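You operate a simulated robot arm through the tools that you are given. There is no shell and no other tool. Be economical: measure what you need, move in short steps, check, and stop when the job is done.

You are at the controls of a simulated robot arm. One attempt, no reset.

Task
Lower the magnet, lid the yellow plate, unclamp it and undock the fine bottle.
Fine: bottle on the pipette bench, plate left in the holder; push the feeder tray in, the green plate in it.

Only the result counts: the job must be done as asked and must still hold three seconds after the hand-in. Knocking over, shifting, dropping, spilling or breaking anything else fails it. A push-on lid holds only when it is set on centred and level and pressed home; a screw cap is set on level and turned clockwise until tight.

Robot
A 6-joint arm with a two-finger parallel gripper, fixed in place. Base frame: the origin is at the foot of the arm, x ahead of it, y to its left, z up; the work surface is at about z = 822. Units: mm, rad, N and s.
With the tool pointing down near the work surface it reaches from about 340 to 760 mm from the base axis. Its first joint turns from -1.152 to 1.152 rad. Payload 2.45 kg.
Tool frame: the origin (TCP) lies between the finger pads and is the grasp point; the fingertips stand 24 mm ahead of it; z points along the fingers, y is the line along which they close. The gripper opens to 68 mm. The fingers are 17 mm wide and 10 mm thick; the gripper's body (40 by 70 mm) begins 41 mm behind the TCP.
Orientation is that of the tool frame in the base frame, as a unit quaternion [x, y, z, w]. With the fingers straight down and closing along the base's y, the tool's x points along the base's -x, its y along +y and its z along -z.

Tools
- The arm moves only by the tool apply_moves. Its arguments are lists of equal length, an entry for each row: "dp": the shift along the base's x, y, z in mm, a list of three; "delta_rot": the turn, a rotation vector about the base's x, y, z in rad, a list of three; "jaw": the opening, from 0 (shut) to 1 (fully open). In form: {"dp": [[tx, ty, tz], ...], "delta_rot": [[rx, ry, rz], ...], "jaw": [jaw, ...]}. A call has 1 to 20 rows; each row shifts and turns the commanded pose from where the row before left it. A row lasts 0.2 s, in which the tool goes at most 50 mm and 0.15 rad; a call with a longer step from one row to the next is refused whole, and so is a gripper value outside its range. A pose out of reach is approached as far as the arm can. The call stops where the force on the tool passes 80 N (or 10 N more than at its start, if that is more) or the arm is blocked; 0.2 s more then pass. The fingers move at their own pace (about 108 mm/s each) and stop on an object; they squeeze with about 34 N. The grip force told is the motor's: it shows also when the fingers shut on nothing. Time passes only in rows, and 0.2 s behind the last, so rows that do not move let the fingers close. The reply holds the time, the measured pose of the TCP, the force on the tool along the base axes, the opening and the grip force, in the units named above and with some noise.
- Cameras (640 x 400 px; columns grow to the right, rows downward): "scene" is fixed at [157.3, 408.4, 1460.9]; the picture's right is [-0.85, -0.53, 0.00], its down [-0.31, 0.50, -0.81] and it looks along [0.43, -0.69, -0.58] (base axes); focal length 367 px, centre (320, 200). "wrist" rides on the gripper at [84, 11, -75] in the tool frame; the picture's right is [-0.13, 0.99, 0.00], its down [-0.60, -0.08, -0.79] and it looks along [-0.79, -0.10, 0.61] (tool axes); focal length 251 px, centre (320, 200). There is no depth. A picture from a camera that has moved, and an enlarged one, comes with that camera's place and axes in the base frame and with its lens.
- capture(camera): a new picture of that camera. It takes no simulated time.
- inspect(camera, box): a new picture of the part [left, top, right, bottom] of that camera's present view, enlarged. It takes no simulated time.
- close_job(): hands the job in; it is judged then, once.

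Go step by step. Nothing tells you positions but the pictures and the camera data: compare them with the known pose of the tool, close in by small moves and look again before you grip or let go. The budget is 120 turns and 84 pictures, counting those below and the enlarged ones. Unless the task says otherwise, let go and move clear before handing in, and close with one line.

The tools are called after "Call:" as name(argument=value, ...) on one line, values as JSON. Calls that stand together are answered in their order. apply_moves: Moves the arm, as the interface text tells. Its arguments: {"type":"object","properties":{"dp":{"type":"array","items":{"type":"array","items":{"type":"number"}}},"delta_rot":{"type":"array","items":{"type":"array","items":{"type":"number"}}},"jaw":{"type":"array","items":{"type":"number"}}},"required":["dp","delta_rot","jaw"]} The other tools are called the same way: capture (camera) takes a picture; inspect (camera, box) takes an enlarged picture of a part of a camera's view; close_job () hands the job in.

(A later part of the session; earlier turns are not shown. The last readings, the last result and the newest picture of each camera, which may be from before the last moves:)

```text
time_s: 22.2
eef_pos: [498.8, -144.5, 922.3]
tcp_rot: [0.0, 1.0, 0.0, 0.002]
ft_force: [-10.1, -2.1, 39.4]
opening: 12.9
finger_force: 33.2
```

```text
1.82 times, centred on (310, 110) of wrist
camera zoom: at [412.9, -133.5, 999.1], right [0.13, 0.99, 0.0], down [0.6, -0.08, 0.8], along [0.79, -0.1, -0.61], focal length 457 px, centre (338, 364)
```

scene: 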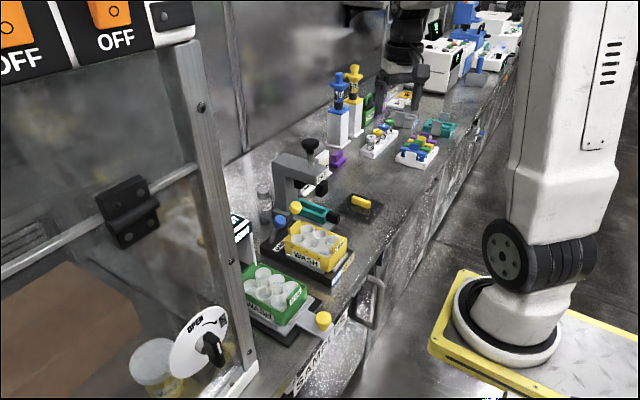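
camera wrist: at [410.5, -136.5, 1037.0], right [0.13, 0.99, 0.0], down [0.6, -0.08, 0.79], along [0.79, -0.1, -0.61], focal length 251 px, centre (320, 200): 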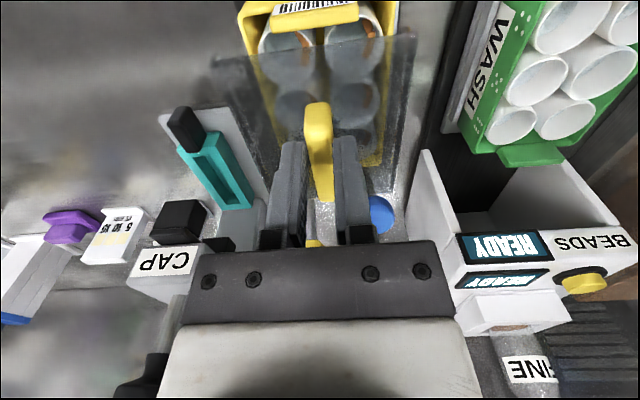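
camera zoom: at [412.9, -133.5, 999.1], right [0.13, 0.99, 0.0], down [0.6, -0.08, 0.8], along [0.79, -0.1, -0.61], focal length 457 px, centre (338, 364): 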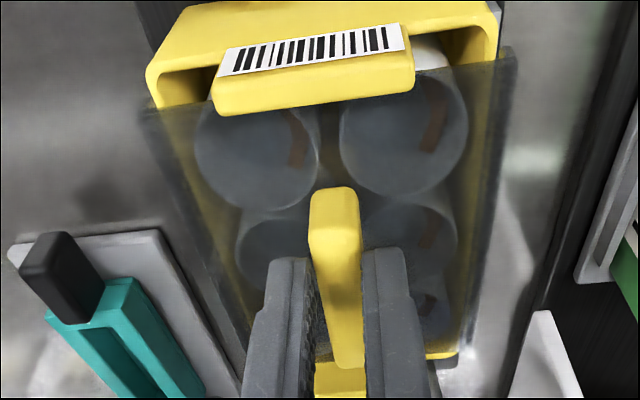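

The lid has met the rim, symmetric side to side. I press a little more through the bar and see whether it moves.

Call:
apply_moves(dp=[[0, 0, -1], [0, 0, -1], [0, 0, 0]], delta_rot=[[0, 0, 0], [0, 0, 0], [0, 0, 0]], jaw=[0, 0, 0])

Call:
inspect(camera="scene", box=[280, 210, 350, 262])

```text
time_s: 23.0
eef_pos: [498.6, -145.2, 922.3]
tcp_rot: [0.0, 1.0, 0.0, 0.003]
ft_force: [-3.7, -3.2, 39.4]
opening: 12.8
finger_force: 33.0
```

```text
7.69 times, centred on (315, 236) of scene
camera zoom: at [156.6, 408.5, 1460.9], right [-0.85, -0.53, 0.0], down [-0.31, 0.49, -0.81], along [0.43, -0.69, -0.58], focal length 2823 px, centre (358, -77)
```

zoom: 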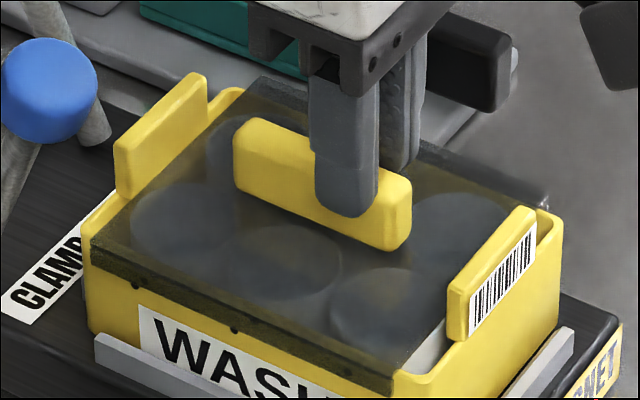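

Force levels off near 39 N with the lid level and centred. I release the bar, then press on its middle from above with shut fingers.

Call:
apply_moves(dp=[[0, 0, 2.5], [0, 0, 0], [0, 0, 0], [0, 0, 15], [0, 0, 15], [0, 0, 0], [0, 0, 0]], delta_rot=[[0, 0, 0], [0, 0, 0], [0, 0, 0], [0, 0, 0], [0, 0, 0], [0, 0, 0], [0, 0, 0]], jaw=[0, 0.45, 0.45, 0.45, 0.45, 0, 0])

Call:
inspect(camera="wrist", box=[190, 0, 430, 220])

Call:
inspect(camera="scene", box=[280, 210, 350, 262])

```text
time_s: 24.6
eef_pos: [497.1, -143.2, 952.5]
tcp_rot: [0.0, 1.0, 0.0, 0.0]
ft_force: [0.4, 0.2, -0.2]
opening: 0.2
finger_force: 24.0
```

```text
1.82 times, centred on (310, 110) of wrist
camera zoom: at [412.1, -132.7, 1028.4], right [0.13, 0.99, 0.0], down [0.6, -0.08, 0.79], along [0.79, -0.1, -0.61], focal length 457 px, centre (338, 364)
```

zoom: 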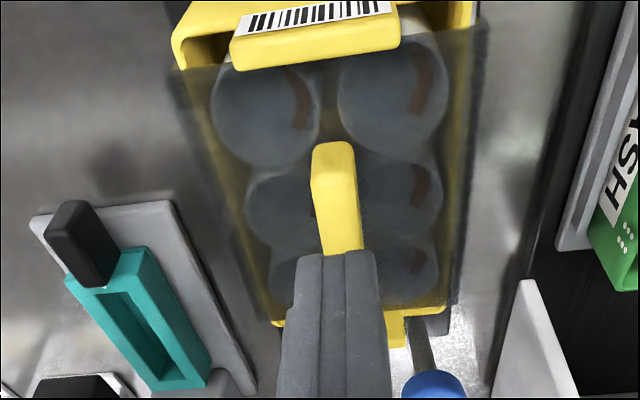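

```text
7.69 times, centred on (315, 236) of scene
camera zoom: at [157.3, 408.4, 1460.9], right [-0.85, -0.53, 0.0], down [-0.31, 0.5, -0.81], along [0.43, -0.69, -0.58], focal length 2823 px, centre (358, -77)
```

zoom: 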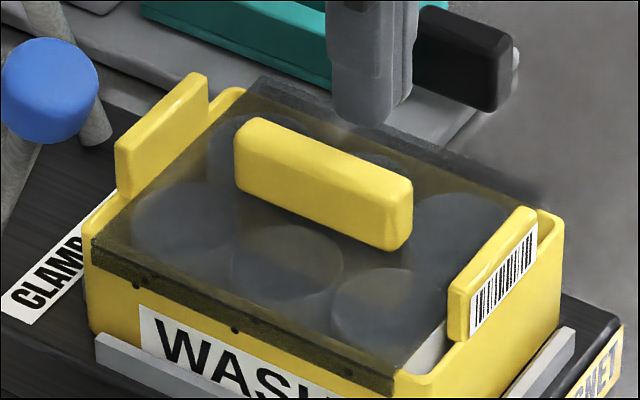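

The lid now lies centred on the plate (within about 1 mm) and level. I move over the middle of the bar and press down.

Call:
apply_moves(dp=[[10, 0.5, 0], [0, 0, -8], [0, 0, -4], [0, 0, -3], [0, 0, -3], [0, 0, -3], [0, 0, -3], [0, 0, -3], [0, 0, 0]], delta_rot=[[0, 0, 0], [0, 0, 0], [0, 0, 0], [0, 0, 0], [0, 0, 0], [0, 0, 0], [0, 0, 0], [0, 0, 0], [0, 0, 0]], jaw=[0, 0, 0, 0, 0, 0, 0, 0, 0])

Call:
inspect(camera="scene", box=[280, 210, 350, 262])

```text
time_s: 26.6
eef_pos: [507.9, -144.3, 925.3]
tcp_rot: [0.001, 1.0, 0.0, 0.0]
ft_force: [-4.1, 3.0, 14.2]
opening: 0.0
finger_force: 23.8
```

```text
7.69 times, centred on (315, 236) of scene
camera zoom: at [157.0, 408.5, 1460.9], right [-0.85, -0.53, 0.0], down [-0.31, 0.49, -0.81], along [0.43, -0.69, -0.58], focal length 2823 px, centre (358, -77)
```

zoom: 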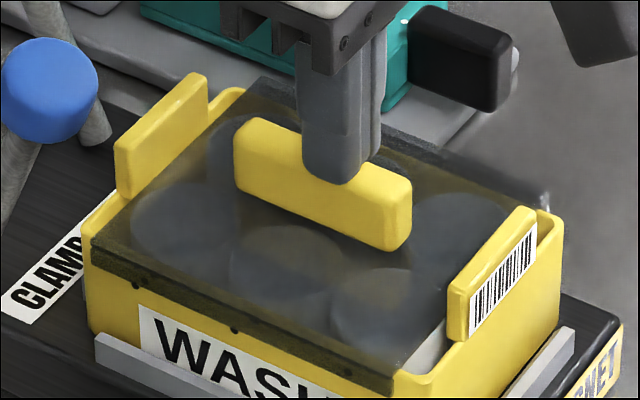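

Fingertips are on the bar's top with 14 N. Pressing harder in steps.

Call:
apply_moves(dp=[[0, 0, -2], [0, 0, -2], [0, 0, -2], [0, 0, 0], [0, 0, 0]], delta_rot=[[0, 0, 0], [0, 0, 0], [0, 0, 0], [0, 0, 0], [0, 0, 0]], jaw=[0, 0, 0, 0, 0])

```text
time_s: 27.4
eef_pos: [508.7, -143.8, 926.6]
tcp_rot: [0.0, 1.0, 0.0, 0.001]
ft_force: [-10.4, 5.1, 22.9]
opening: 0.0
finger_force: 23.2
stopped in row 3: the force on the tool passed its limit (the readings are from after the stop); the commanded pose is now the measured one
```

The press reached the 80 N cutoff without the lid yielding further, so it is home. I lift off and compare.

Call:
apply_moves(dp=[[0, 0, 15], [-10, 0, 30], [-30, 0, 30], [-30, 0, 20], [0, 0, 0]], delta_rot=[[0, 0, 0], [0, 0, 0], [0, 0, 0], [0, 0, 0], [0, 0, 0]], jaw=[0, 0, 0, 0, 0])

Call:
inspect(camera="scene", box=[280, 210, 350, 262])

Call:
capture(camera="wrist")

```text
time_s: 28.6
eef_pos: [438.6, -142.9, 1019.7]
tcp_rot: [0.001, 1.0, -0.001, 0.003]
ft_force: [-1.1, -0.1, -0.1]
opening: 0.3
finger_force: 24.0
```

```text
7.69 times, centred on (315, 236) of scene
camera zoom: at [157.3, 408.4, 1460.9], right [-0.85, -0.53, 0.0], down [-0.31, 0.5, -0.81], along [0.43, -0.69, -0.58], focal length 2823 px, centre (358, -77)
```

zoom: 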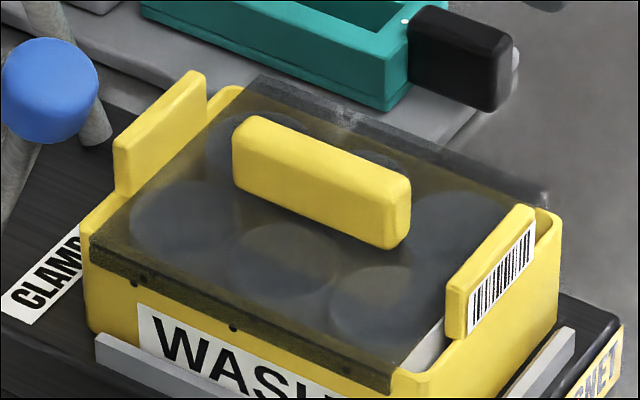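

```text
31 pictures are left
camera wrist: at [353.5, -132.5, 1094.9], right [0.13, 0.99, 0.0], down [0.6, -0.08, 0.8], along [0.79, -0.1, -0.61], focal length 251 px, centre (320, 200)
```

wrist: 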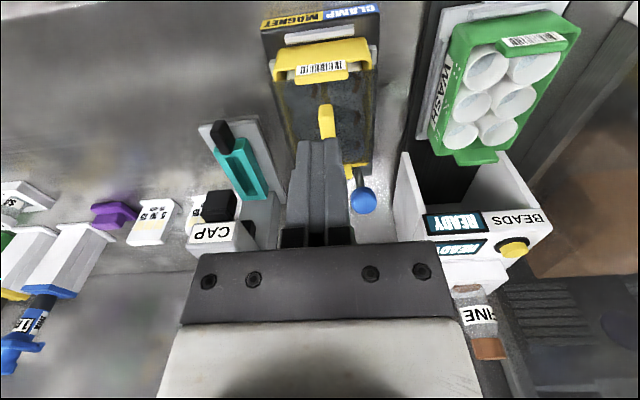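

The lid sits flush, level and centred. Next I unclamp by pushing the blue lever over the same way, approaching from the robot side at y≈-112.

Call:
apply_moves(dp=[[35, 10, 0], [35, 10, 0], [35, 11, 0], [10, 0, -30], [0, 0, -30], [0, 0, -28], [0, 0, 0]], delta_rot=[[0, 0, 0], [0, 0, 0], [0, 0, 0], [0, 0, 0], [0, 0, 0], [0, 0, 0], [0, 0, 0]], jaw=[0, 0, 0, 0, 0, 0, 0])

Call:
inspect(camera="scene", box=[240, 170, 360, 260])

```text
time_s: 30.2
eef_pos: [553.7, -113.9, 931.1]
tcp_rot: [0.0, 1.0, 0.0, 0.002]
ft_force: [0.3, 0.1, 0.3]
opening: 0.1
finger_force: 23.4
```

```text
4.44 times, centred on (300, 215) of scene
camera zoom: at [157.3, 408.4, 1460.9], right [-0.85, -0.53, 0.0], down [-0.31, 0.5, -0.81], along [0.43, -0.69, -0.58], focal length 1631 px, centre (409, 133)
```

zoom: 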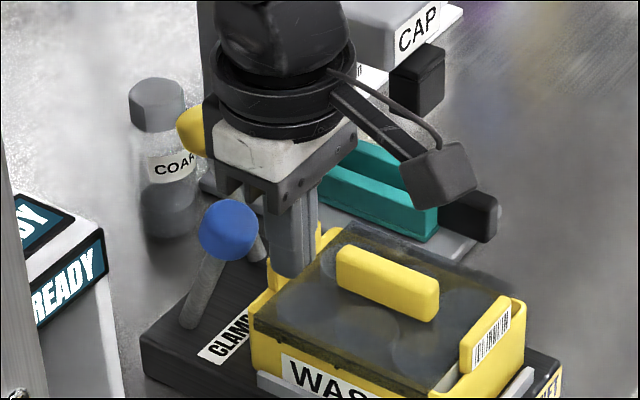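

Call:
apply_moves(dp=[[10, 0, 2], [8, 0, 0], [8, 0, 1], [8, 0, 1], [8, 0, 1], [8, 0, 0], [8, 0, 0], [8, 0, -1], [8, 0, -2], [6, 0, -1], [0, 0, 0]], delta_rot=[[0, 0, 0], [0, 0, 0], [0, 0, 0], [0, 0, 0], [0, 0, 0], [0, 0, 0], [0, 0, 0], [0, 0, 0], [0, 0, 0], [0, 0, 0], [0, 0, 0]], jaw=[0, 0, 0, 0, 0, 0, 0, 0, 0, 0, 0])

Call:
inspect(camera="scene", box=[240, 170, 360, 260])

```text
time_s: 32.6
eef_pos: [634.2, -112.5, 933.4]
tcp_rot: [0.0, 1.0, -0.001, 0.002]
ft_force: [-0.7, 0.2, 0.0]
opening: 0.0
finger_force: 23.4
```

```text
4.44 times, centred on (300, 215) of scene
camera zoom: at [157.3, 408.4, 1460.9], right [-0.85, -0.53, 0.0], down [-0.31, 0.5, -0.81], along [0.43, -0.69, -0.58], focal length 1631 px, centre (409, 133)
```

zoom: 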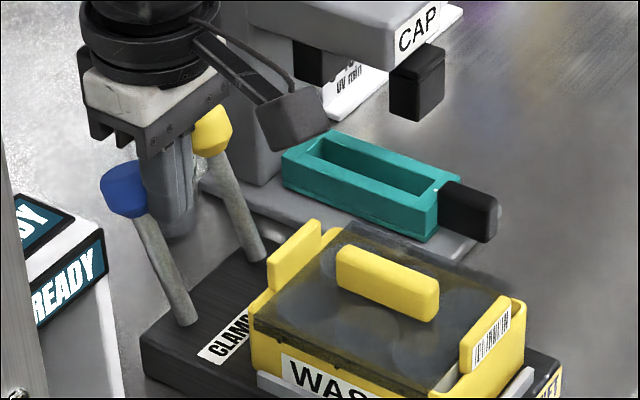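

Both levers are over and free of load. Now I back off, rise, and look at the FINE bottle, which I triangulate at about (712–726, 21) with label z≈1015 and cap z≈1050.

Call:
apply_moves(dp=[[-20, 0, 5], [-20, 0, 40], [0, 0, 48], [0, 0, 48], [0, 20, 45], [0, 45, 0], [0, 45, 0], [0, 22, 0], [0, 0, 0]], delta_rot=[[0, 0, 0], [0, 0, 0], [0, 0, 0], [0, 0, 0], [0, 0, 0], [0, 0, 0], [0, 0, 0], [0, 0, 0], [0, 0, 0]], jaw=[0, 0, 0, 0, 0, 1, 1, 1, 1])

Call:
capture(camera="wrist")

Call:
inspect(camera="scene", box=[190, 170, 350, 290])

```text
time_s: 34.6
eef_pos: [593.2, 19.6, 1119.0]
tcp_rot: [0.0, 1.0, -0.002, 0.001]
ft_force: [-0.1, -0.6, -0.9]
opening: 67.9
finger_force: 0.1
```

```text
28 pictures are left
camera wrist: at [508.4, 31.1, 1195.3], right [0.13, 0.99, 0.0], down [0.6, -0.08, 0.8], along [0.79, -0.1, -0.61], focal length 251 px, centre (320, 200)
```

wrist: 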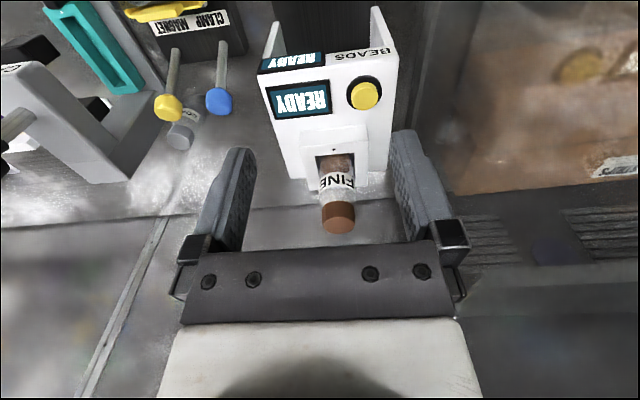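

```text
3.33 times, centred on (270, 230) of scene
camera zoom: at [157.3, 408.4, 1460.9], right [-0.85, -0.53, 0.0], down [-0.31, 0.5, -0.81], along [0.43, -0.69, -0.58], focal length 1223 px, centre (487, 100)
```

zoom: 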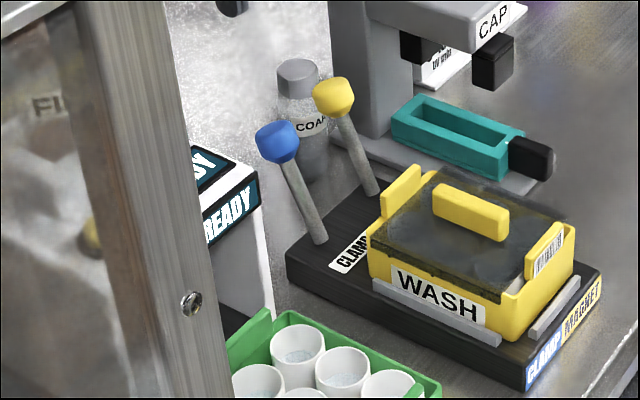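

The FINE bottle stands upright in a socket on the far side of the BEADS feeder, cap up, axis near (727, 21.5), cap at z≈1050. I move above it and check alignment.

Call:
apply_moves(dp=[[45, 0, 0], [45, 1, 0], [42, 1, 0], [0, 0, -10], [0, 0, 0]], delta_rot=[[0, 0, 0], [0, 0, 0], [0, 0, 0], [0, 0, 0], [0, 0, 0]], jaw=[0.8, 0.8, 0.8, 0.8, 0.8])

Call:
capture(camera="wrist")

```text
time_s: 35.8
eef_pos: [725.8, 20.2, 1108.9]
tcp_rot: [0.0, 1.0, -0.001, 0.002]
ft_force: [-0.2, 0.4, 0.3]
opening: 54.5
finger_force: 0.2
```

```text
26 pictures are left
camera wrist: at [640.7, 31.8, 1184.3], right [0.13, 0.99, 0.0], down [0.6, -0.08, 0.8], along [0.79, -0.1, -0.61], focal length 251 px, centre (320, 200)
```

wrist: 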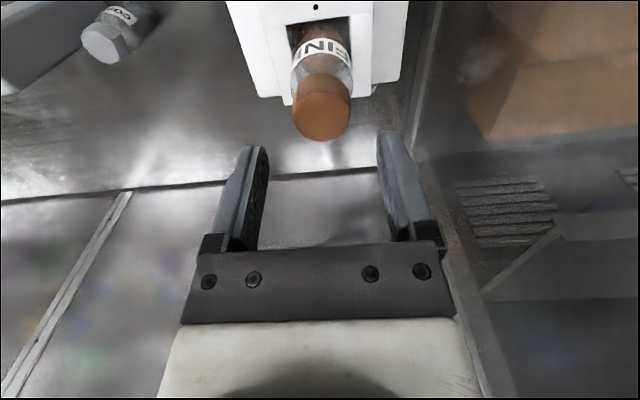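

The cap is centred near (728, 22). I descend around it and check again before closing.

Call:
apply_moves(dp=[[2, 2, -10], [0, 0, -15], [0, 0, -15], [0, 0, -12], [0, 0, -10], [0, 0, 0]], delta_rot=[[0, 0, 0], [0, 0, 0], [0, 0, 0], [0, 0, 0], [0, 0, 0], [0, 0, 0]], jaw=[0.8, 0.8, 0.8, 0.8, 0.8, 0.8])

Call:
capture(camera="wrist")

```text
time_s: 37.2
eef_pos: [727.7, 21.2, 1046.1]
tcp_rot: [0.0, 1.0, -0.001, 0.001]
ft_force: [-0.4, 0.1, 0.4]
opening: 54.4
finger_force: 0.0
```

```text
25 pictures are left
camera wrist: at [642.6, 33.5, 1122.2], right [0.13, 0.99, 0.0], down [0.6, -0.08, 0.8], along [0.79, -0.1, -0.61], focal length 251 px, centre (320, 200)
```

wrist: 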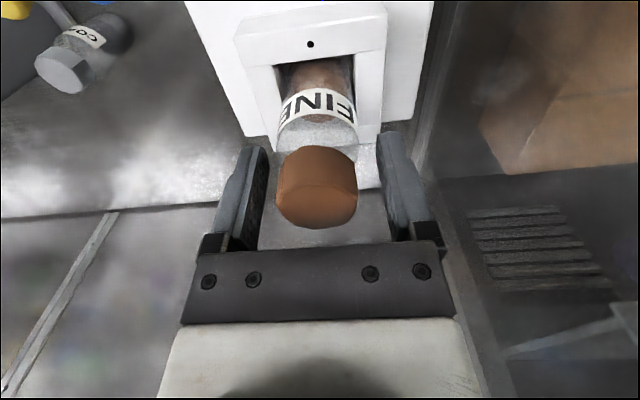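

The bottle's cap sits between the fingers; closing and pulling gently straight up.

Call:
apply_moves(dp=[[0, 0, 0], [0, 0, 0], [0, 0, 0], [0, 0, 2], [0, 0, 2], [0, 0, 3], [0, 0, 0]], delta_rot=[[0, 0, 0], [0, 0, 0], [0, 0, 0], [0, 0, 0], [0, 0, 0], [0, 0, 0], [0, 0, 0]], jaw=[0, 0, 0, 0, 0, 0, 0])

Call:
capture(camera="wrist")

```text
time_s: 38.8
eef_pos: [727.6, 23.0, 1052.8]
tcp_rot: [0.0, 1.0, 0.0, 0.002]
ft_force: [0.4, -0.2, -0.8]
opening: 38.2
finger_force: 33.9
```

```text
24 pictures are left
camera wrist: at [642.8, 34.0, 1129.5], right [0.13, 0.99, 0.0], down [0.6, -0.08, 0.8], along [0.79, -0.1, -0.61], focal length 251 px, centre (320, 200)
```

wrist: 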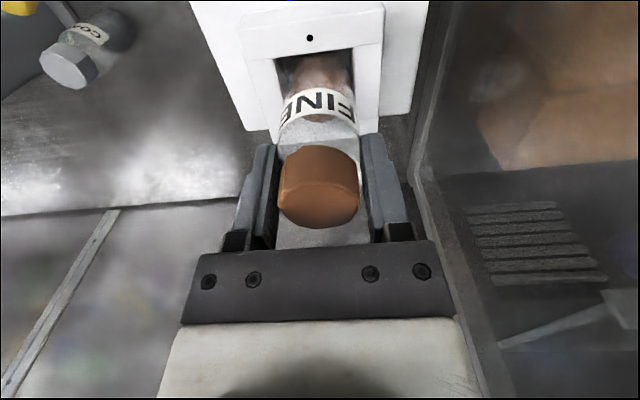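

The bottle follows the gripper freely. I lift it on up out of the socket.

Call:
apply_moves(dp=[[0, 0, 8], [0, 0, 15], [0, 0, 20], [0, 0, 20], [0, 0, 20], [0, 0, 20], [0, 0, 0]], delta_rot=[[0, 0, 0], [0, 0, 0], [0, 0, 0], [0, 0, 0], [0, 0, 0], [0, 0, 0], [0, 0, 0]], jaw=[0, 0, 0, 0, 0, 0, 0])

Call:
capture(camera="wrist")

```text
time_s: 40.4
eef_pos: [728.1, 21.6, 1157.3]
tcp_rot: [0.0, 1.0, -0.001, 0.002]
ft_force: [0.2, 0.3, -1.3]
opening: 38.1
finger_force: 33.8
```

```text
23 pictures are left
camera wrist: at [642.5, 33.5, 1232.7], right [0.13, 0.99, 0.0], down [0.6, -0.08, 0.8], along [0.79, -0.1, -0.61], focal length 251 px, centre (320, 200)
```

wrist: 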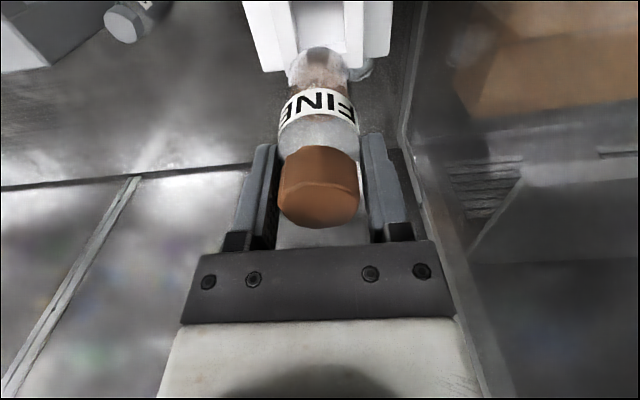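

The bottle is clear of the socket, its base about 98 mm below the TCP. I carry it back and across to a free spot near (540,-460), towards the pipette stands and well clear of everything.

Call:
apply_moves(dp=[[-20, 0, 0], [-40, 0, 0], [-45, 0, 0], [-45, 0, 0], [-45, -20, 0], [-25, -40, 0], [0, -45, 0], [0, -45, 0], [0, -45, 0], [0, -45, 0], [0, -45, 0], [0, -45, 0], [10, -45, 0], [10, -45, 0], [10, -40, 0], [5, -20, 0], [0, 0, 0]], delta_rot=[[0, 0, 0], [0, 0, 0], [0, 0, 0], [0, 0, 0], [0, 0, 0], [0, 0, 0], [0, 0, 0], [0, 0, 0], [0, 0, 0], [0, 0, 0], [0, 0, 0], [0, 0, 0], [0, 0, 0], [0, 0, 0], [0, 0, 0], [0, 0, 0], [0, 0, 0]], jaw=[0, 0, 0, 0, 0, 0, 0, 0, 0, 0, 0, 0, 0, 0, 0, 0, 0])

Call:
capture(camera="scene")

Call:
capture(camera="wrist")

```text
time_s: 44.0
eef_pos: [543.0, -456.6, 1157.1]
tcp_rot: [0.0, 1.0, 0.0, 0.001]
ft_force: [0.0, -0.4, -0.6]
opening: 38.2
finger_force: 33.9
```

```text
22 pictures are left
```

scene: 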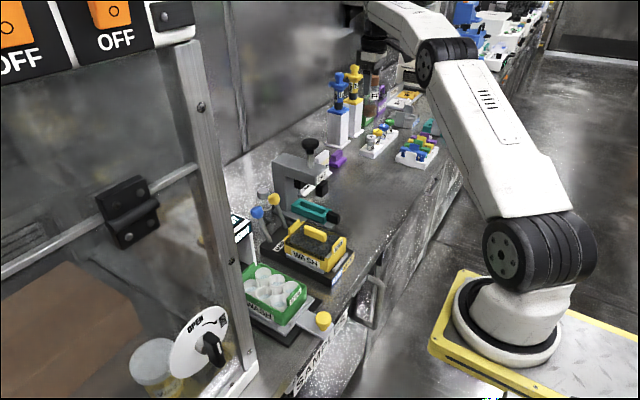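

```text
21 pictures are left
camera wrist: at [458.1, -446.2, 1232.2], right [0.13, 0.99, 0.0], down [0.6, -0.08, 0.8], along [0.79, -0.1, -0.61], focal length 251 px, centre (320, 200)
```

wrist: 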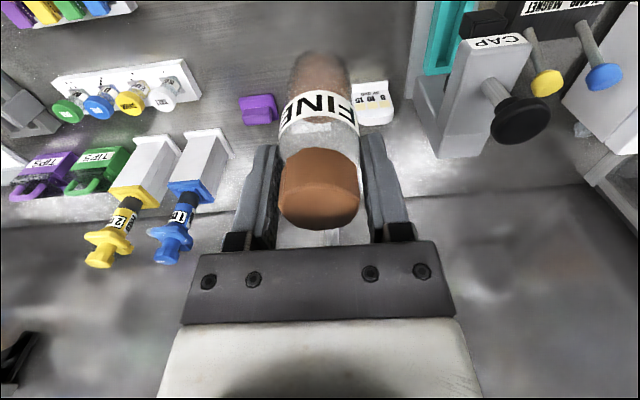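

Nothing lies beneath the bottle here. I lower it most of the way, then check.

Call:
apply_moves(dp=[[0, 0, -25], [0, 0, -45], [0, 0, -45], [0, 0, -45], [0, 0, -30], [0, 0, -15], [0, 0, -10], [0, 0, 0]], delta_rot=[[0, 0, 0], [0, 0, 0], [0, 0, 0], [0, 0, 0], [0, 0, 0], [0, 0, 0], [0, 0, 0], [0, 0, 0]], jaw=[0, 0, 0, 0, 0, 0, 0, 0])

Call:
inspect(camera="scene", box=[310, 80, 450, 190])

```text
time_s: 45.8
eef_pos: [542.7, -457.0, 941.2]
tcp_rot: [0.0, 1.0, -0.001, 0.002]
ft_force: [0.2, -1.2, -1.5]
opening: 38.2
finger_force: 33.7
```

```text
3.64 times, centred on (380, 135) of scene
camera zoom: at [157.3, 408.4, 1460.9], right [-0.85, -0.53, 0.0], down [-0.31, 0.5, -0.81], along [0.43, -0.69, -0.58], focal length 1335 px, centre (102, 436)
```

zoom: 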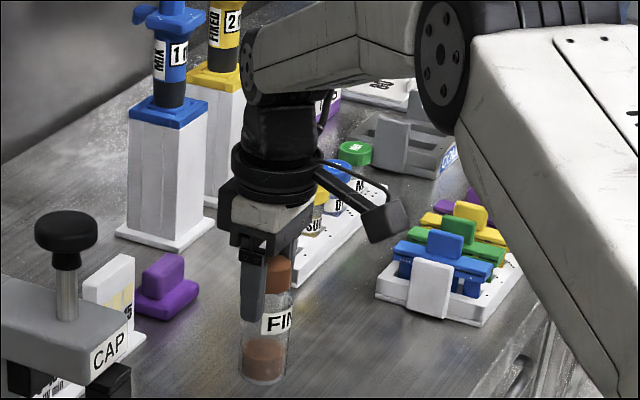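

Upright and just above the bench. I lower in small steps until it touches.

Call:
apply_moves(dp=[[0, 0, -5], [0, 0, -4], [0, 0, -3], [0, 0, -2], [0, 0, -2], [0, 0, 0]], delta_rot=[[0, 0, 0], [0, 0, 0], [0, 0, 0], [0, 0, 0], [0, 0, 0], [0, 0, 0]], jaw=[0, 0, 0, 0, 0, 0])

```text
time_s: 47.2
eef_pos: [544.4, -456.3, 926.2]
tcp_rot: [0.0, 1.0, -0.001, 0.002]
ft_force: [-0.1, 0.1, -1.1]
opening: 38.0
finger_force: 34.2
```

Call:
apply_moves(dp=[[0, 0, -2], [0, 0, -2], [0, 0, -1.5], [0, 0, 0]], delta_rot=[[0, 0, 0], [0, 0, 0], [0, 0, 0], [0, 0, 0]], jaw=[0, 0, 0, 0])

```text
time_s: 48.2
eef_pos: [542.8, -457.8, 921.1]
tcp_rot: [0.0, 1.0, -0.001, 0.002]
ft_force: [-1.4, -0.2, -1.0]
opening: 38.1
finger_force: 34.0
```

Call:
apply_moves(dp=[[0, 0, -1.5], [0, 0, -1.5], [0, 0, -1], [0, 0, 0]], delta_rot=[[0, 0, 0], [0, 0, 0], [0, 0, 0], [0, 0, 0]], jaw=[0, 0, 0, 0])

Call:
inspect(camera="scene", box=[345, 140, 405, 190])

```text
time_s: 49.2
eef_pos: [544.0, -457.7, 917.1]
tcp_rot: [0.0, 1.0, -0.001, 0.002]
ft_force: [-0.4, 0.1, -0.7]
opening: 38.2
finger_force: 33.9
```

```text
8.00 times, centred on (375, 165) of scene
camera zoom: at [157.3, 408.4, 1460.9], right [-0.85, -0.53, 0.0], down [-0.31, 0.5, -0.81], along [0.43, -0.69, -0.58], focal length 2936 px, centre (-120, 480)
```

zoom: 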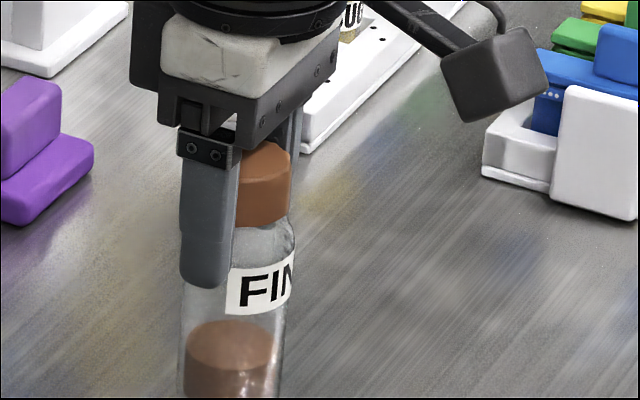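

Call:
apply_moves(dp=[[0, 0, -1.5], [0, 0, -1.5], [0, 0, -1.5], [0, 0, -1], [0, 0, 0]], delta_rot=[[0, 0, 0], [0, 0, 0], [0, 0, 0], [0, 0, 0], [0, 0, 0]], jaw=[0, 0, 0, 0, 0])

```text
time_s: 50.4
eef_pos: [543.0, -457.3, 911.2]
tcp_rot: [0.0, 1.0, -0.001, 0.003]
ft_force: [0.0, -0.7, -1.2]
opening: 38.1
finger_force: 33.9
```

Call:
apply_moves(dp=[[0, 0, -1.5], [0, 0, -1.5], [0, 0, -1], [0, 0, 0]], delta_rot=[[0, 0, 0], [0, 0, 0], [0, 0, 0], [0, 0, 0]], jaw=[0, 0, 0, 0])

Call:
inspect(camera="scene", box=[335, 150, 405, 210])

```text
time_s: 51.4
eef_pos: [543.1, -456.5, 905.9]
tcp_rot: [0.0, 1.0, -0.001, 0.001]
ft_force: [0.7, 0.4, -0.9]
opening: 38.2
finger_force: 33.9
```

```text
6.67 times, centred on (370, 180) of scene
camera zoom: at [157.3, 408.4, 1460.9], right [-0.85, -0.53, 0.0], down [-0.31, 0.5, -0.81], along [0.43, -0.69, -0.58], focal length 2447 px, centre (-13, 333)
```

zoom: 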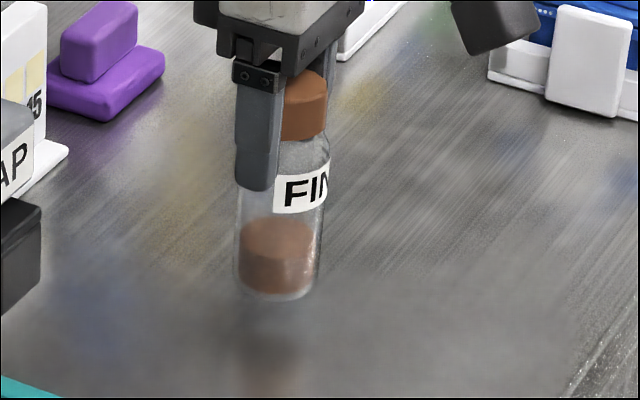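

The bench reflection shows the bottle still roughly 10 mm up. Continuing carefully.

Call:
apply_moves(dp=[[0, 0, -2], [0, 0, -2], [0, 0, -1.5], [0, 0, -1.5], [0, 0, 0]], delta_rot=[[0, 0, 0], [0, 0, 0], [0, 0, 0], [0, 0, 0], [0, 0, 0]], jaw=[0, 0, 0, 0, 0])

```text
time_s: 52.6
eef_pos: [543.0, -457.3, 898.0]
tcp_rot: [0.0, 1.0, -0.001, 0.002]
ft_force: [1.4, 0.1, 0.0]
opening: 38.0
finger_force: 33.9
```

Call:
apply_moves(dp=[[0, 0, -1], [0, 0, -1], [0, 0, -1], [0, 0, 0]], delta_rot=[[0, 0, 0], [0, 0, 0], [0, 0, 0], [0, 0, 0]], jaw=[0, 0, 0, 0])

Call:
inspect(camera="scene", box=[335, 150, 405, 210])

```text
time_s: 53.6
eef_pos: [542.7, -457.2, 896.4]
tcp_rot: [0.0, 1.0, -0.001, 0.002]
ft_force: [-0.3, 0.2, -1.3]
opening: 38.1
finger_force: 33.8
```

```text
6.67 times, centred on (370, 180) of scene
camera zoom: at [157.3, 408.4, 1460.9], right [-0.85, -0.53, 0.0], down [-0.31, 0.5, -0.81], along [0.43, -0.69, -0.58], focal length 2447 px, centre (-13, 333)
```

zoom: 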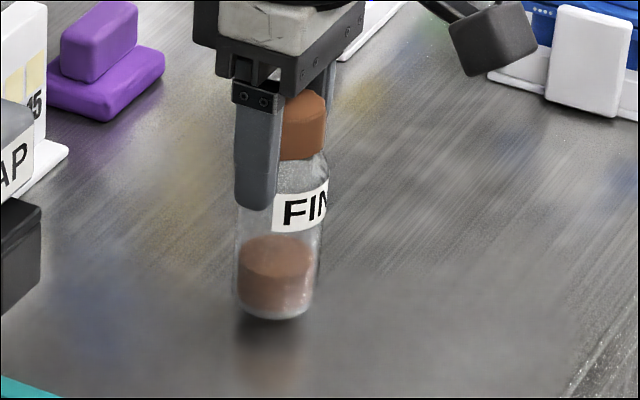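

Call:
apply_moves(dp=[[0, 0, -1], [0, 0, -1], [0, 0, -1], [0, 0, 0]], delta_rot=[[0, 0, 0], [0, 0, 0], [0, 0, 0], [0, 0, 0]], jaw=[0, 0, 0, 0])

```text
time_s: 54.6
eef_pos: [543.1, -455.5, 893.2]
tcp_rot: [0.0, 1.0, -0.001, 0.002]
ft_force: [-0.4, -0.4, -0.9]
opening: 38.2
finger_force: 34.7
```

Call:
apply_moves(dp=[[0, 0, -1], [0, 0, -1], [0, 0, -1], [0, 0, 0]], delta_rot=[[0, 0, 0], [0, 0, 0], [0, 0, 0], [0, 0, 0]], jaw=[0, 0, 0, 0])

```text
time_s: 55.6
eef_pos: [542.7, -457.5, 891.3]
tcp_rot: [0.0, 1.0, 0.0, 0.002]
ft_force: [0.1, 0.6, -0.2]
opening: 38.0
finger_force: 33.7
```

Call:
apply_moves(dp=[[0, 0, -1], [0, 0, -1], [0, 0, 0]], delta_rot=[[0, 0, 0], [0, 0, 0], [0, 0, 0]], jaw=[0, 0, 0])

Call:
inspect(camera="scene", box=[335, 160, 405, 220])

```text
time_s: 56.4
eef_pos: [542.3, -456.5, 888.3]
tcp_rot: [-0.001, 1.0, 0.0, 0.002]
ft_force: [0.1, -0.5, -0.5]
opening: 37.9
finger_force: 34.3
```

```text
6.67 times, centred on (370, 190) of scene
camera zoom: at [157.3, 408.4, 1460.9], right [-0.85, -0.53, 0.0], down [-0.31, 0.5, -0.81], along [0.43, -0.69, -0.58], focal length 2447 px, centre (-13, 267)
```

zoom: 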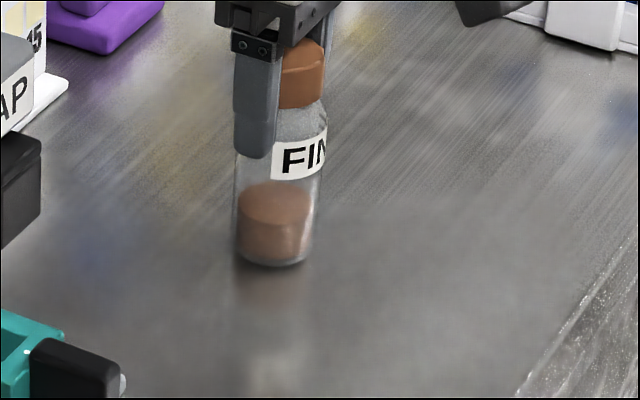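

Call:
apply_moves(dp=[[0, 0, -1], [0, 0, -1], [0, 0, -1], [0, 0, 0]], delta_rot=[[0, 0, 0], [0, 0, 0], [0, 0, 0], [0, 0, 0]], jaw=[0, 0, 0, 0])

```text
time_s: 57.4
eef_pos: [542.5, -457.1, 887.4]
tcp_rot: [0.0, 1.0, -0.002, 0.003]
ft_force: [-3.4, 1.5, 12.6]
opening: 38.2
finger_force: 34.2
```

Contact with the bench. I ease off, open, and rise straight up.

Call:
apply_moves(dp=[[0, 0, 1], [0, 0, 0], [0, 0, 0], [0, 0, 0], [0, 0, 15], [0, 0, 25], [0, 0, 40], [0, 0, 40], [0, 0, 40], [0, 0, 0]], delta_rot=[[0, 0, 0], [0, 0, 0], [0, 0, 0], [0, 0, 0], [0, 0, 0], [0, 0, 0], [0, 0, 0], [0, 0, 0], [0, 0, 0], [0, 0, 0]], jaw=[0, 0.85, 0.85, 0.85, 0.85, 0.85, 0.85, 0.85, 0.85, 0.85])

Call:
capture(camera="scene")

```text
time_s: 59.6
eef_pos: [542.2, -457.9, 1047.5]
tcp_rot: [-0.001, 1.0, -0.001, 0.001]
ft_force: [0.3, 0.8, 0.1]
opening: 57.5
finger_force: 0.1
```

```text
15 pictures are left
```

scene: 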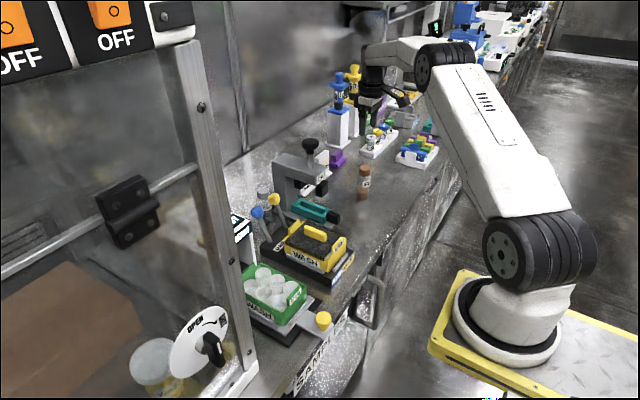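

The bottle stands on the bench next to the pipettes. Now I go for the feeder tray: its yellow knob should be near (390, 25, 850), so I move in front of it to look.

Call:
apply_moves(dp=[[-20, 30, 20], [-30, 38, 0], [-30, 38, 0], [-30, 38, 0], [-20, 45, 0], [-20, 45, 0], [-20, 45, 0], [-20, 45, 0], [0, 45, 0], [0, 45, 0], [0, 45, -30], [0, 24, -30], [0, 0, 0]], delta_rot=[[0, 0, 0], [0, 0, 0], [0, 0, 0], [0, 0, 0], [0, 0, 0], [0, 0, 0], [0, 0, 0], [0, 0, 0], [0, 0, 0], [0, 0, 0], [0, 0, 0], [0, 0, 0], [0, 0, 0]], jaw=[0, 0, 0, 0, 0, 0, 0, 0, 0, 0, 0, 0, 0])

Call:
capture(camera="wrist")

Call:
inspect(camera="scene", box=[230, 250, 380, 370])

```text
refused: row 11 steps farther than a row can; nothing moved
```

```text
14 pictures are left
camera wrist: at [457.4, -446.3, 1122.6], right [0.13, 0.99, 0.0], down [0.6, -0.08, 0.8], along [0.79, -0.1, -0.61], focal length 251 px, centre (320, 200)
```

wrist: 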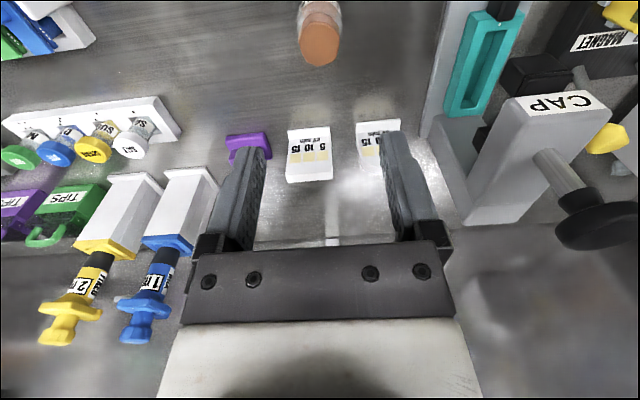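

```text
3.33 times, centred on (305, 310) of scene
camera zoom: at [157.3, 408.4, 1460.9], right [-0.85, -0.53, 0.0], down [-0.31, 0.5, -0.81], along [0.43, -0.69, -0.58], focal length 1223 px, centre (370, -167)
```

zoom: 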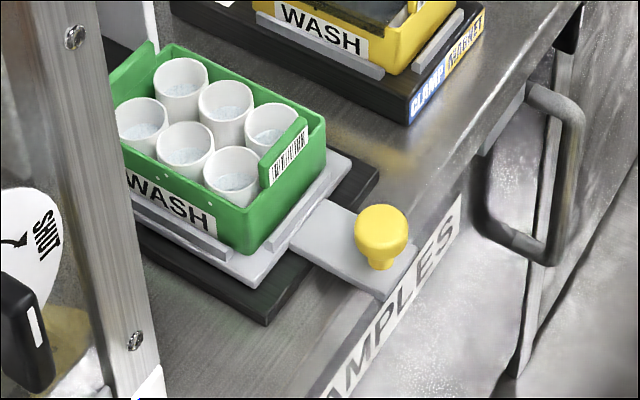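

Call:
apply_moves(dp=[[-20, 30, 20], [-30, 38, 0], [-30, 38, 0], [-30, 38, 0], [-20, 45, 0], [-20, 45, 0], [-20, 45, 0], [-20, 45, 0], [0, 45, 0], [0, 45, 0], [0, 35, -30], [0, 30, -30], [0, 4, 0], [0, 0, 0]], delta_rot=[[0, 0, 0], [0, 0, 0], [0, 0, 0], [0, 0, 0], [0, 0, 0], [0, 0, 0], [0, 0, 0], [0, 0, 0], [0, 0, 0], [0, 0, 0], [0, 0, 0], [0, 0, 0], [0, 0, 0], [0, 0, 0]], jaw=[0, 0, 0, 0, 0, 0, 0, 0, 0, 0, 0, 0, 0, 0])

Call:
capture(camera="wrist")

```text
time_s: 62.6
eef_pos: [353.0, 25.9, 1005.8]
tcp_rot: [0.0, 1.0, -0.001, 0.002]
ft_force: [0.9, -0.3, -0.2]
opening: 0.0
finger_force: 23.7
```

```text
12 pictures are left
camera wrist: at [268.1, 37.3, 1081.5], right [0.13, 0.99, 0.0], down [0.6, -0.08, 0.79], along [0.79, -0.1, -0.61], focal length 251 px, centre (320, 200)
```

wrist: 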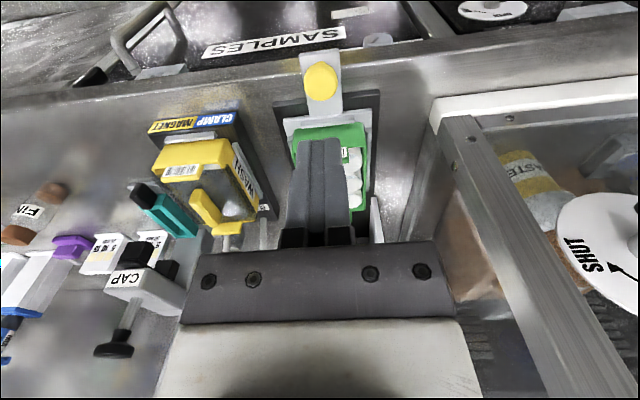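

The knob is near (388, 22, 848). I descend on its robot side with the fingers shut.

Call:
apply_moves(dp=[[-5, -1.5, -40], [0, -1, -40], [0, -1, -35], [0, 0, -20], [0, 0, -6], [0, 0, 0]], delta_rot=[[0, 0, 0], [0, 0, 0], [0, 0, 0], [0, 0, 0], [0, 0, 0], [0, 0, 0]], jaw=[0, 0, 0, 0, 0, 0])

Call:
inspect(camera="scene", box=[270, 270, 370, 350])

```text
time_s: 64.0
eef_pos: [354.5, 23.5, 865.5]
tcp_rot: [0.0, 1.0, 0.0, 0.002]
ft_force: [-0.2, -0.7, -0.3]
opening: 0.0
finger_force: 23.0
out of reach, approached as far as the arm can: row 1
```

```text
5.00 times, centred on (320, 310) of scene
camera zoom: at [157.3, 408.4, 1460.9], right [-0.85, -0.53, 0.0], down [-0.31, 0.5, -0.81], along [0.43, -0.69, -0.58], focal length 1835 px, centre (320, -350)
```

zoom: 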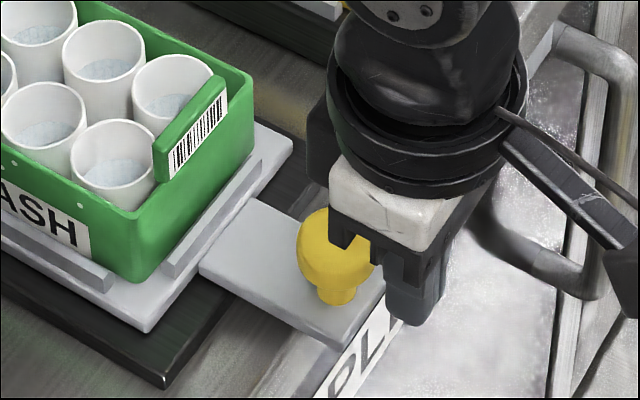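

Fingers stand just behind the knob at the right height. Pushing the tray in slowly.

Call:
apply_moves(dp=[[8, 0, 0], [8, 0, 0], [6, 0, 0], [6, 0, 0], [6, 0, 0], [6, 0, 0], [6, 0, 0], [6, 0, 0], [6, 0, 0], [0, 0, 0]], delta_rot=[[0, 0, 0], [0, 0, 0], [0, 0, 0], [0, 0, 0], [0, 0, 0], [0, 0, 0], [0, 0, 0], [0, 0, 0], [0, 0, 0], [0, 0, 0]], jaw=[0, 0, 0, 0, 0, 0, 0, 0, 0, 0])

Call:
inspect(camera="scene", box=[220, 220, 380, 350])

```text
time_s: 66.2
eef_pos: [411.8, 24.5, 865.4]
tcp_rot: [-0.001, 1.0, -0.001, 0.002]
ft_force: [-1.2, -0.1, -1.1]
opening: 0.1
finger_force: 23.5
```

```text
3.08 times, centred on (300, 285) of scene
camera zoom: at [157.3, 408.4, 1460.9], right [-0.85, -0.53, 0.0], down [-0.31, 0.5, -0.81], along [0.43, -0.69, -0.58], focal length 1129 px, centre (382, -62)
```

zoom: 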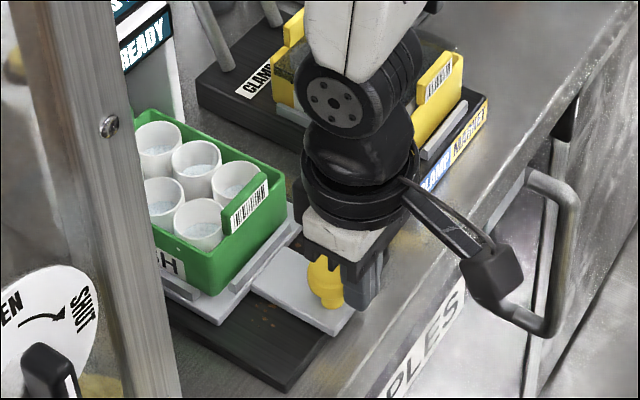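

The tray slides freely with the plate on it. Continuing.

Call:
apply_moves(dp=[[6, 0, 0], [6, 0, 0], [6, 0, 0], [6, 0, 0], [6, 0, 0], [6, 0, 0], [6, 0, 0], [0, 0, 0]], delta_rot=[[0, 0, 0], [0, 0, 0], [0, 0, 0], [0, 0, 0], [0, 0, 0], [0, 0, 0], [0, 0, 0], [0, 0, 0]], jaw=[0, 0, 0, 0, 0, 0, 0, 0])

Call:
inspect(camera="scene", box=[220, 220, 380, 350])

Call:
capture(camera="wrist")

```text
time_s: 68.0
eef_pos: [454.0, 22.9, 865.3]
tcp_rot: [0.0, 1.0, -0.001, 0.001]
ft_force: [-2.1, 0.1, 0.1]
opening: 0.0
finger_force: 23.8
```

```text
3.08 times, centred on (300, 285) of scene
camera zoom: at [157.3, 408.4, 1460.9], right [-0.85, -0.53, 0.0], down [-0.31, 0.5, -0.81], along [0.43, -0.69, -0.58], focal length 1129 px, centre (382, -62)
```

zoom: 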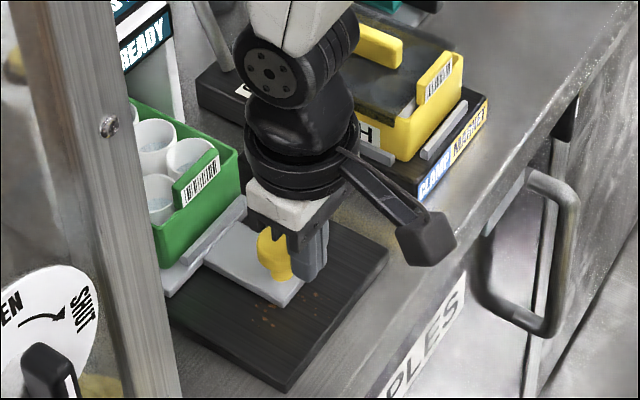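

```text
8 pictures are left
camera wrist: at [368.7, 34.0, 940.9], right [0.13, 0.99, 0.0], down [0.6, -0.08, 0.8], along [0.79, -0.1, -0.61], focal length 251 px, centre (320, 200)
```

wrist: 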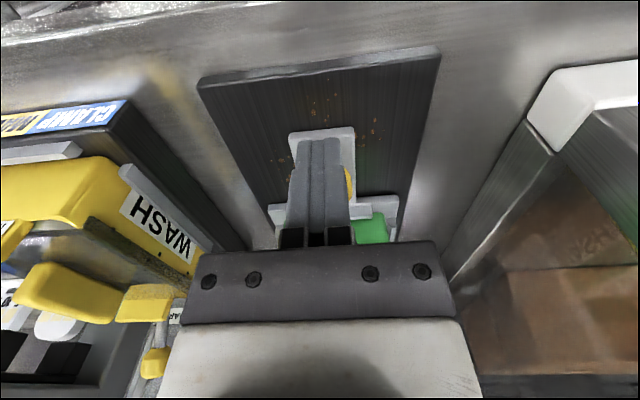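

Still sliding freely (about 90 mm so far). Continuing until it stops.

Call:
apply_moves(dp=[[6, 0, 0], [6, 0, 0], [6, 0, 0], [5, 0, 0], [5, 0, 0], [0, 0, 0]], delta_rot=[[0, 0, 0], [0, 0, 0], [0, 0, 0], [0, 0, 0], [0, 0, 0], [0, 0, 0]], jaw=[0, 0, 0, 0, 0, 0])

```text
time_s: 69.4
eef_pos: [482.2, 22.8, 864.9]
tcp_rot: [-0.001, 1.0, -0.001, 0.002]
ft_force: [-1.8, 0.5, 0.3]
opening: 0.0
finger_force: 23.4
```

Call:
apply_moves(dp=[[5, 0, 0], [5, 0, 0], [5, 0, 0], [5, 0, 0], [0, 0, 0]], delta_rot=[[0, 0, 0], [0, 0, 0], [0, 0, 0], [0, 0, 0], [0, 0, 0]], jaw=[0, 0, 0, 0, 0])

Call:
inspect(camera="scene", box=[200, 190, 360, 320])

```text
time_s: 70.6
eef_pos: [502.8, 22.9, 865.6]
tcp_rot: [0.0, 1.0, -0.001, 0.001]
ft_force: [0.5, -0.3, -0.4]
opening: 0.0
finger_force: 23.7
```

```text
3.08 times, centred on (280, 255) of scene
camera zoom: at [157.3, 408.4, 1460.9], right [-0.85, -0.53, 0.0], down [-0.31, 0.5, -0.81], along [0.43, -0.69, -0.58], focal length 1129 px, centre (443, 31)
```

zoom: 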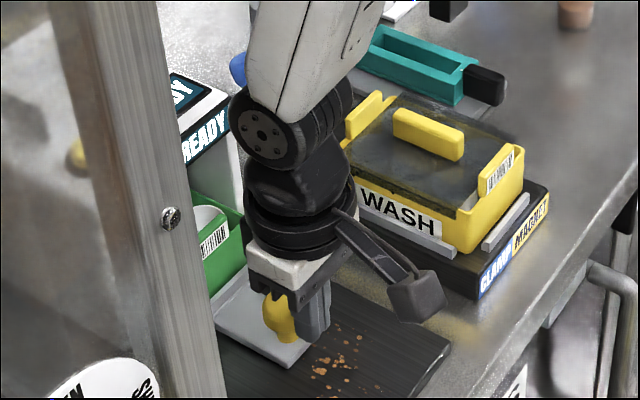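

Call:
apply_moves(dp=[[4, 0, 0], [4, 0, 0], [4, 0, 0], [0, 0, 0]], delta_rot=[[0, 0, 0], [0, 0, 0], [0, 0, 0], [0, 0, 0]], jaw=[0, 0, 0, 0])

```text
time_s: 71.6
eef_pos: [514.0, 23.2, 865.3]
tcp_rot: [-0.001, 1.0, -0.001, 0.002]
ft_force: [-1.0, -0.9, -0.2]
opening: 0.0
finger_force: 24.0
```

Call:
apply_moves(dp=[[4, 0, 0], [4, 0, 0], [4, 0, 0], [4, 0, 0], [0, 0, 0]], delta_rot=[[0, 0, 0], [0, 0, 0], [0, 0, 0], [0, 0, 0], [0, 0, 0]], jaw=[0, 0, 0, 0, 0])

Call:
capture(camera="wrist")

```text
time_s: 72.8
eef_pos: [529.4, 23.2, 865.0]
tcp_rot: [0.0, 1.0, -0.001, 0.002]
ft_force: [-0.8, 0.5, -0.2]
opening: 0.1
finger_force: 23.5
```

```text
6 pictures are left
camera wrist: at [444.6, 34.2, 940.8], right [0.13, 0.99, 0.0], down [0.6, -0.08, 0.8], along [0.79, -0.1, -0.61], focal length 251 px, centre (320, 200)
```

wrist: 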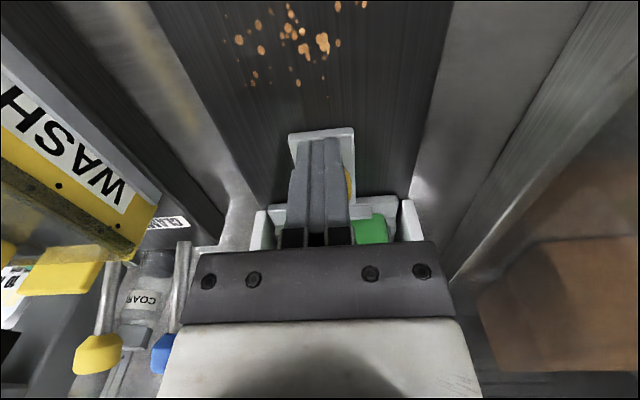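

The knob is still being pushed, and the plate is entering the housing. Continuing in small steps.

Call:
apply_moves(dp=[[4, 0, 0], [4, 0, 0], [4, 0, 0], [3, 0, 0], [0, 0, 0]], delta_rot=[[0, 0, 0], [0, 0, 0], [0, 0, 0], [0, 0, 0], [0, 0, 0]], jaw=[0, 0, 0, 0, 0])

```text
time_s: 74.0
eef_pos: [531.8, 24.3, 862.2]
tcp_rot: [0.0, 1.0, -0.002, -0.015]
ft_force: [-54.4, 6.3, 22.1]
opening: 0.0
finger_force: 23.6
```

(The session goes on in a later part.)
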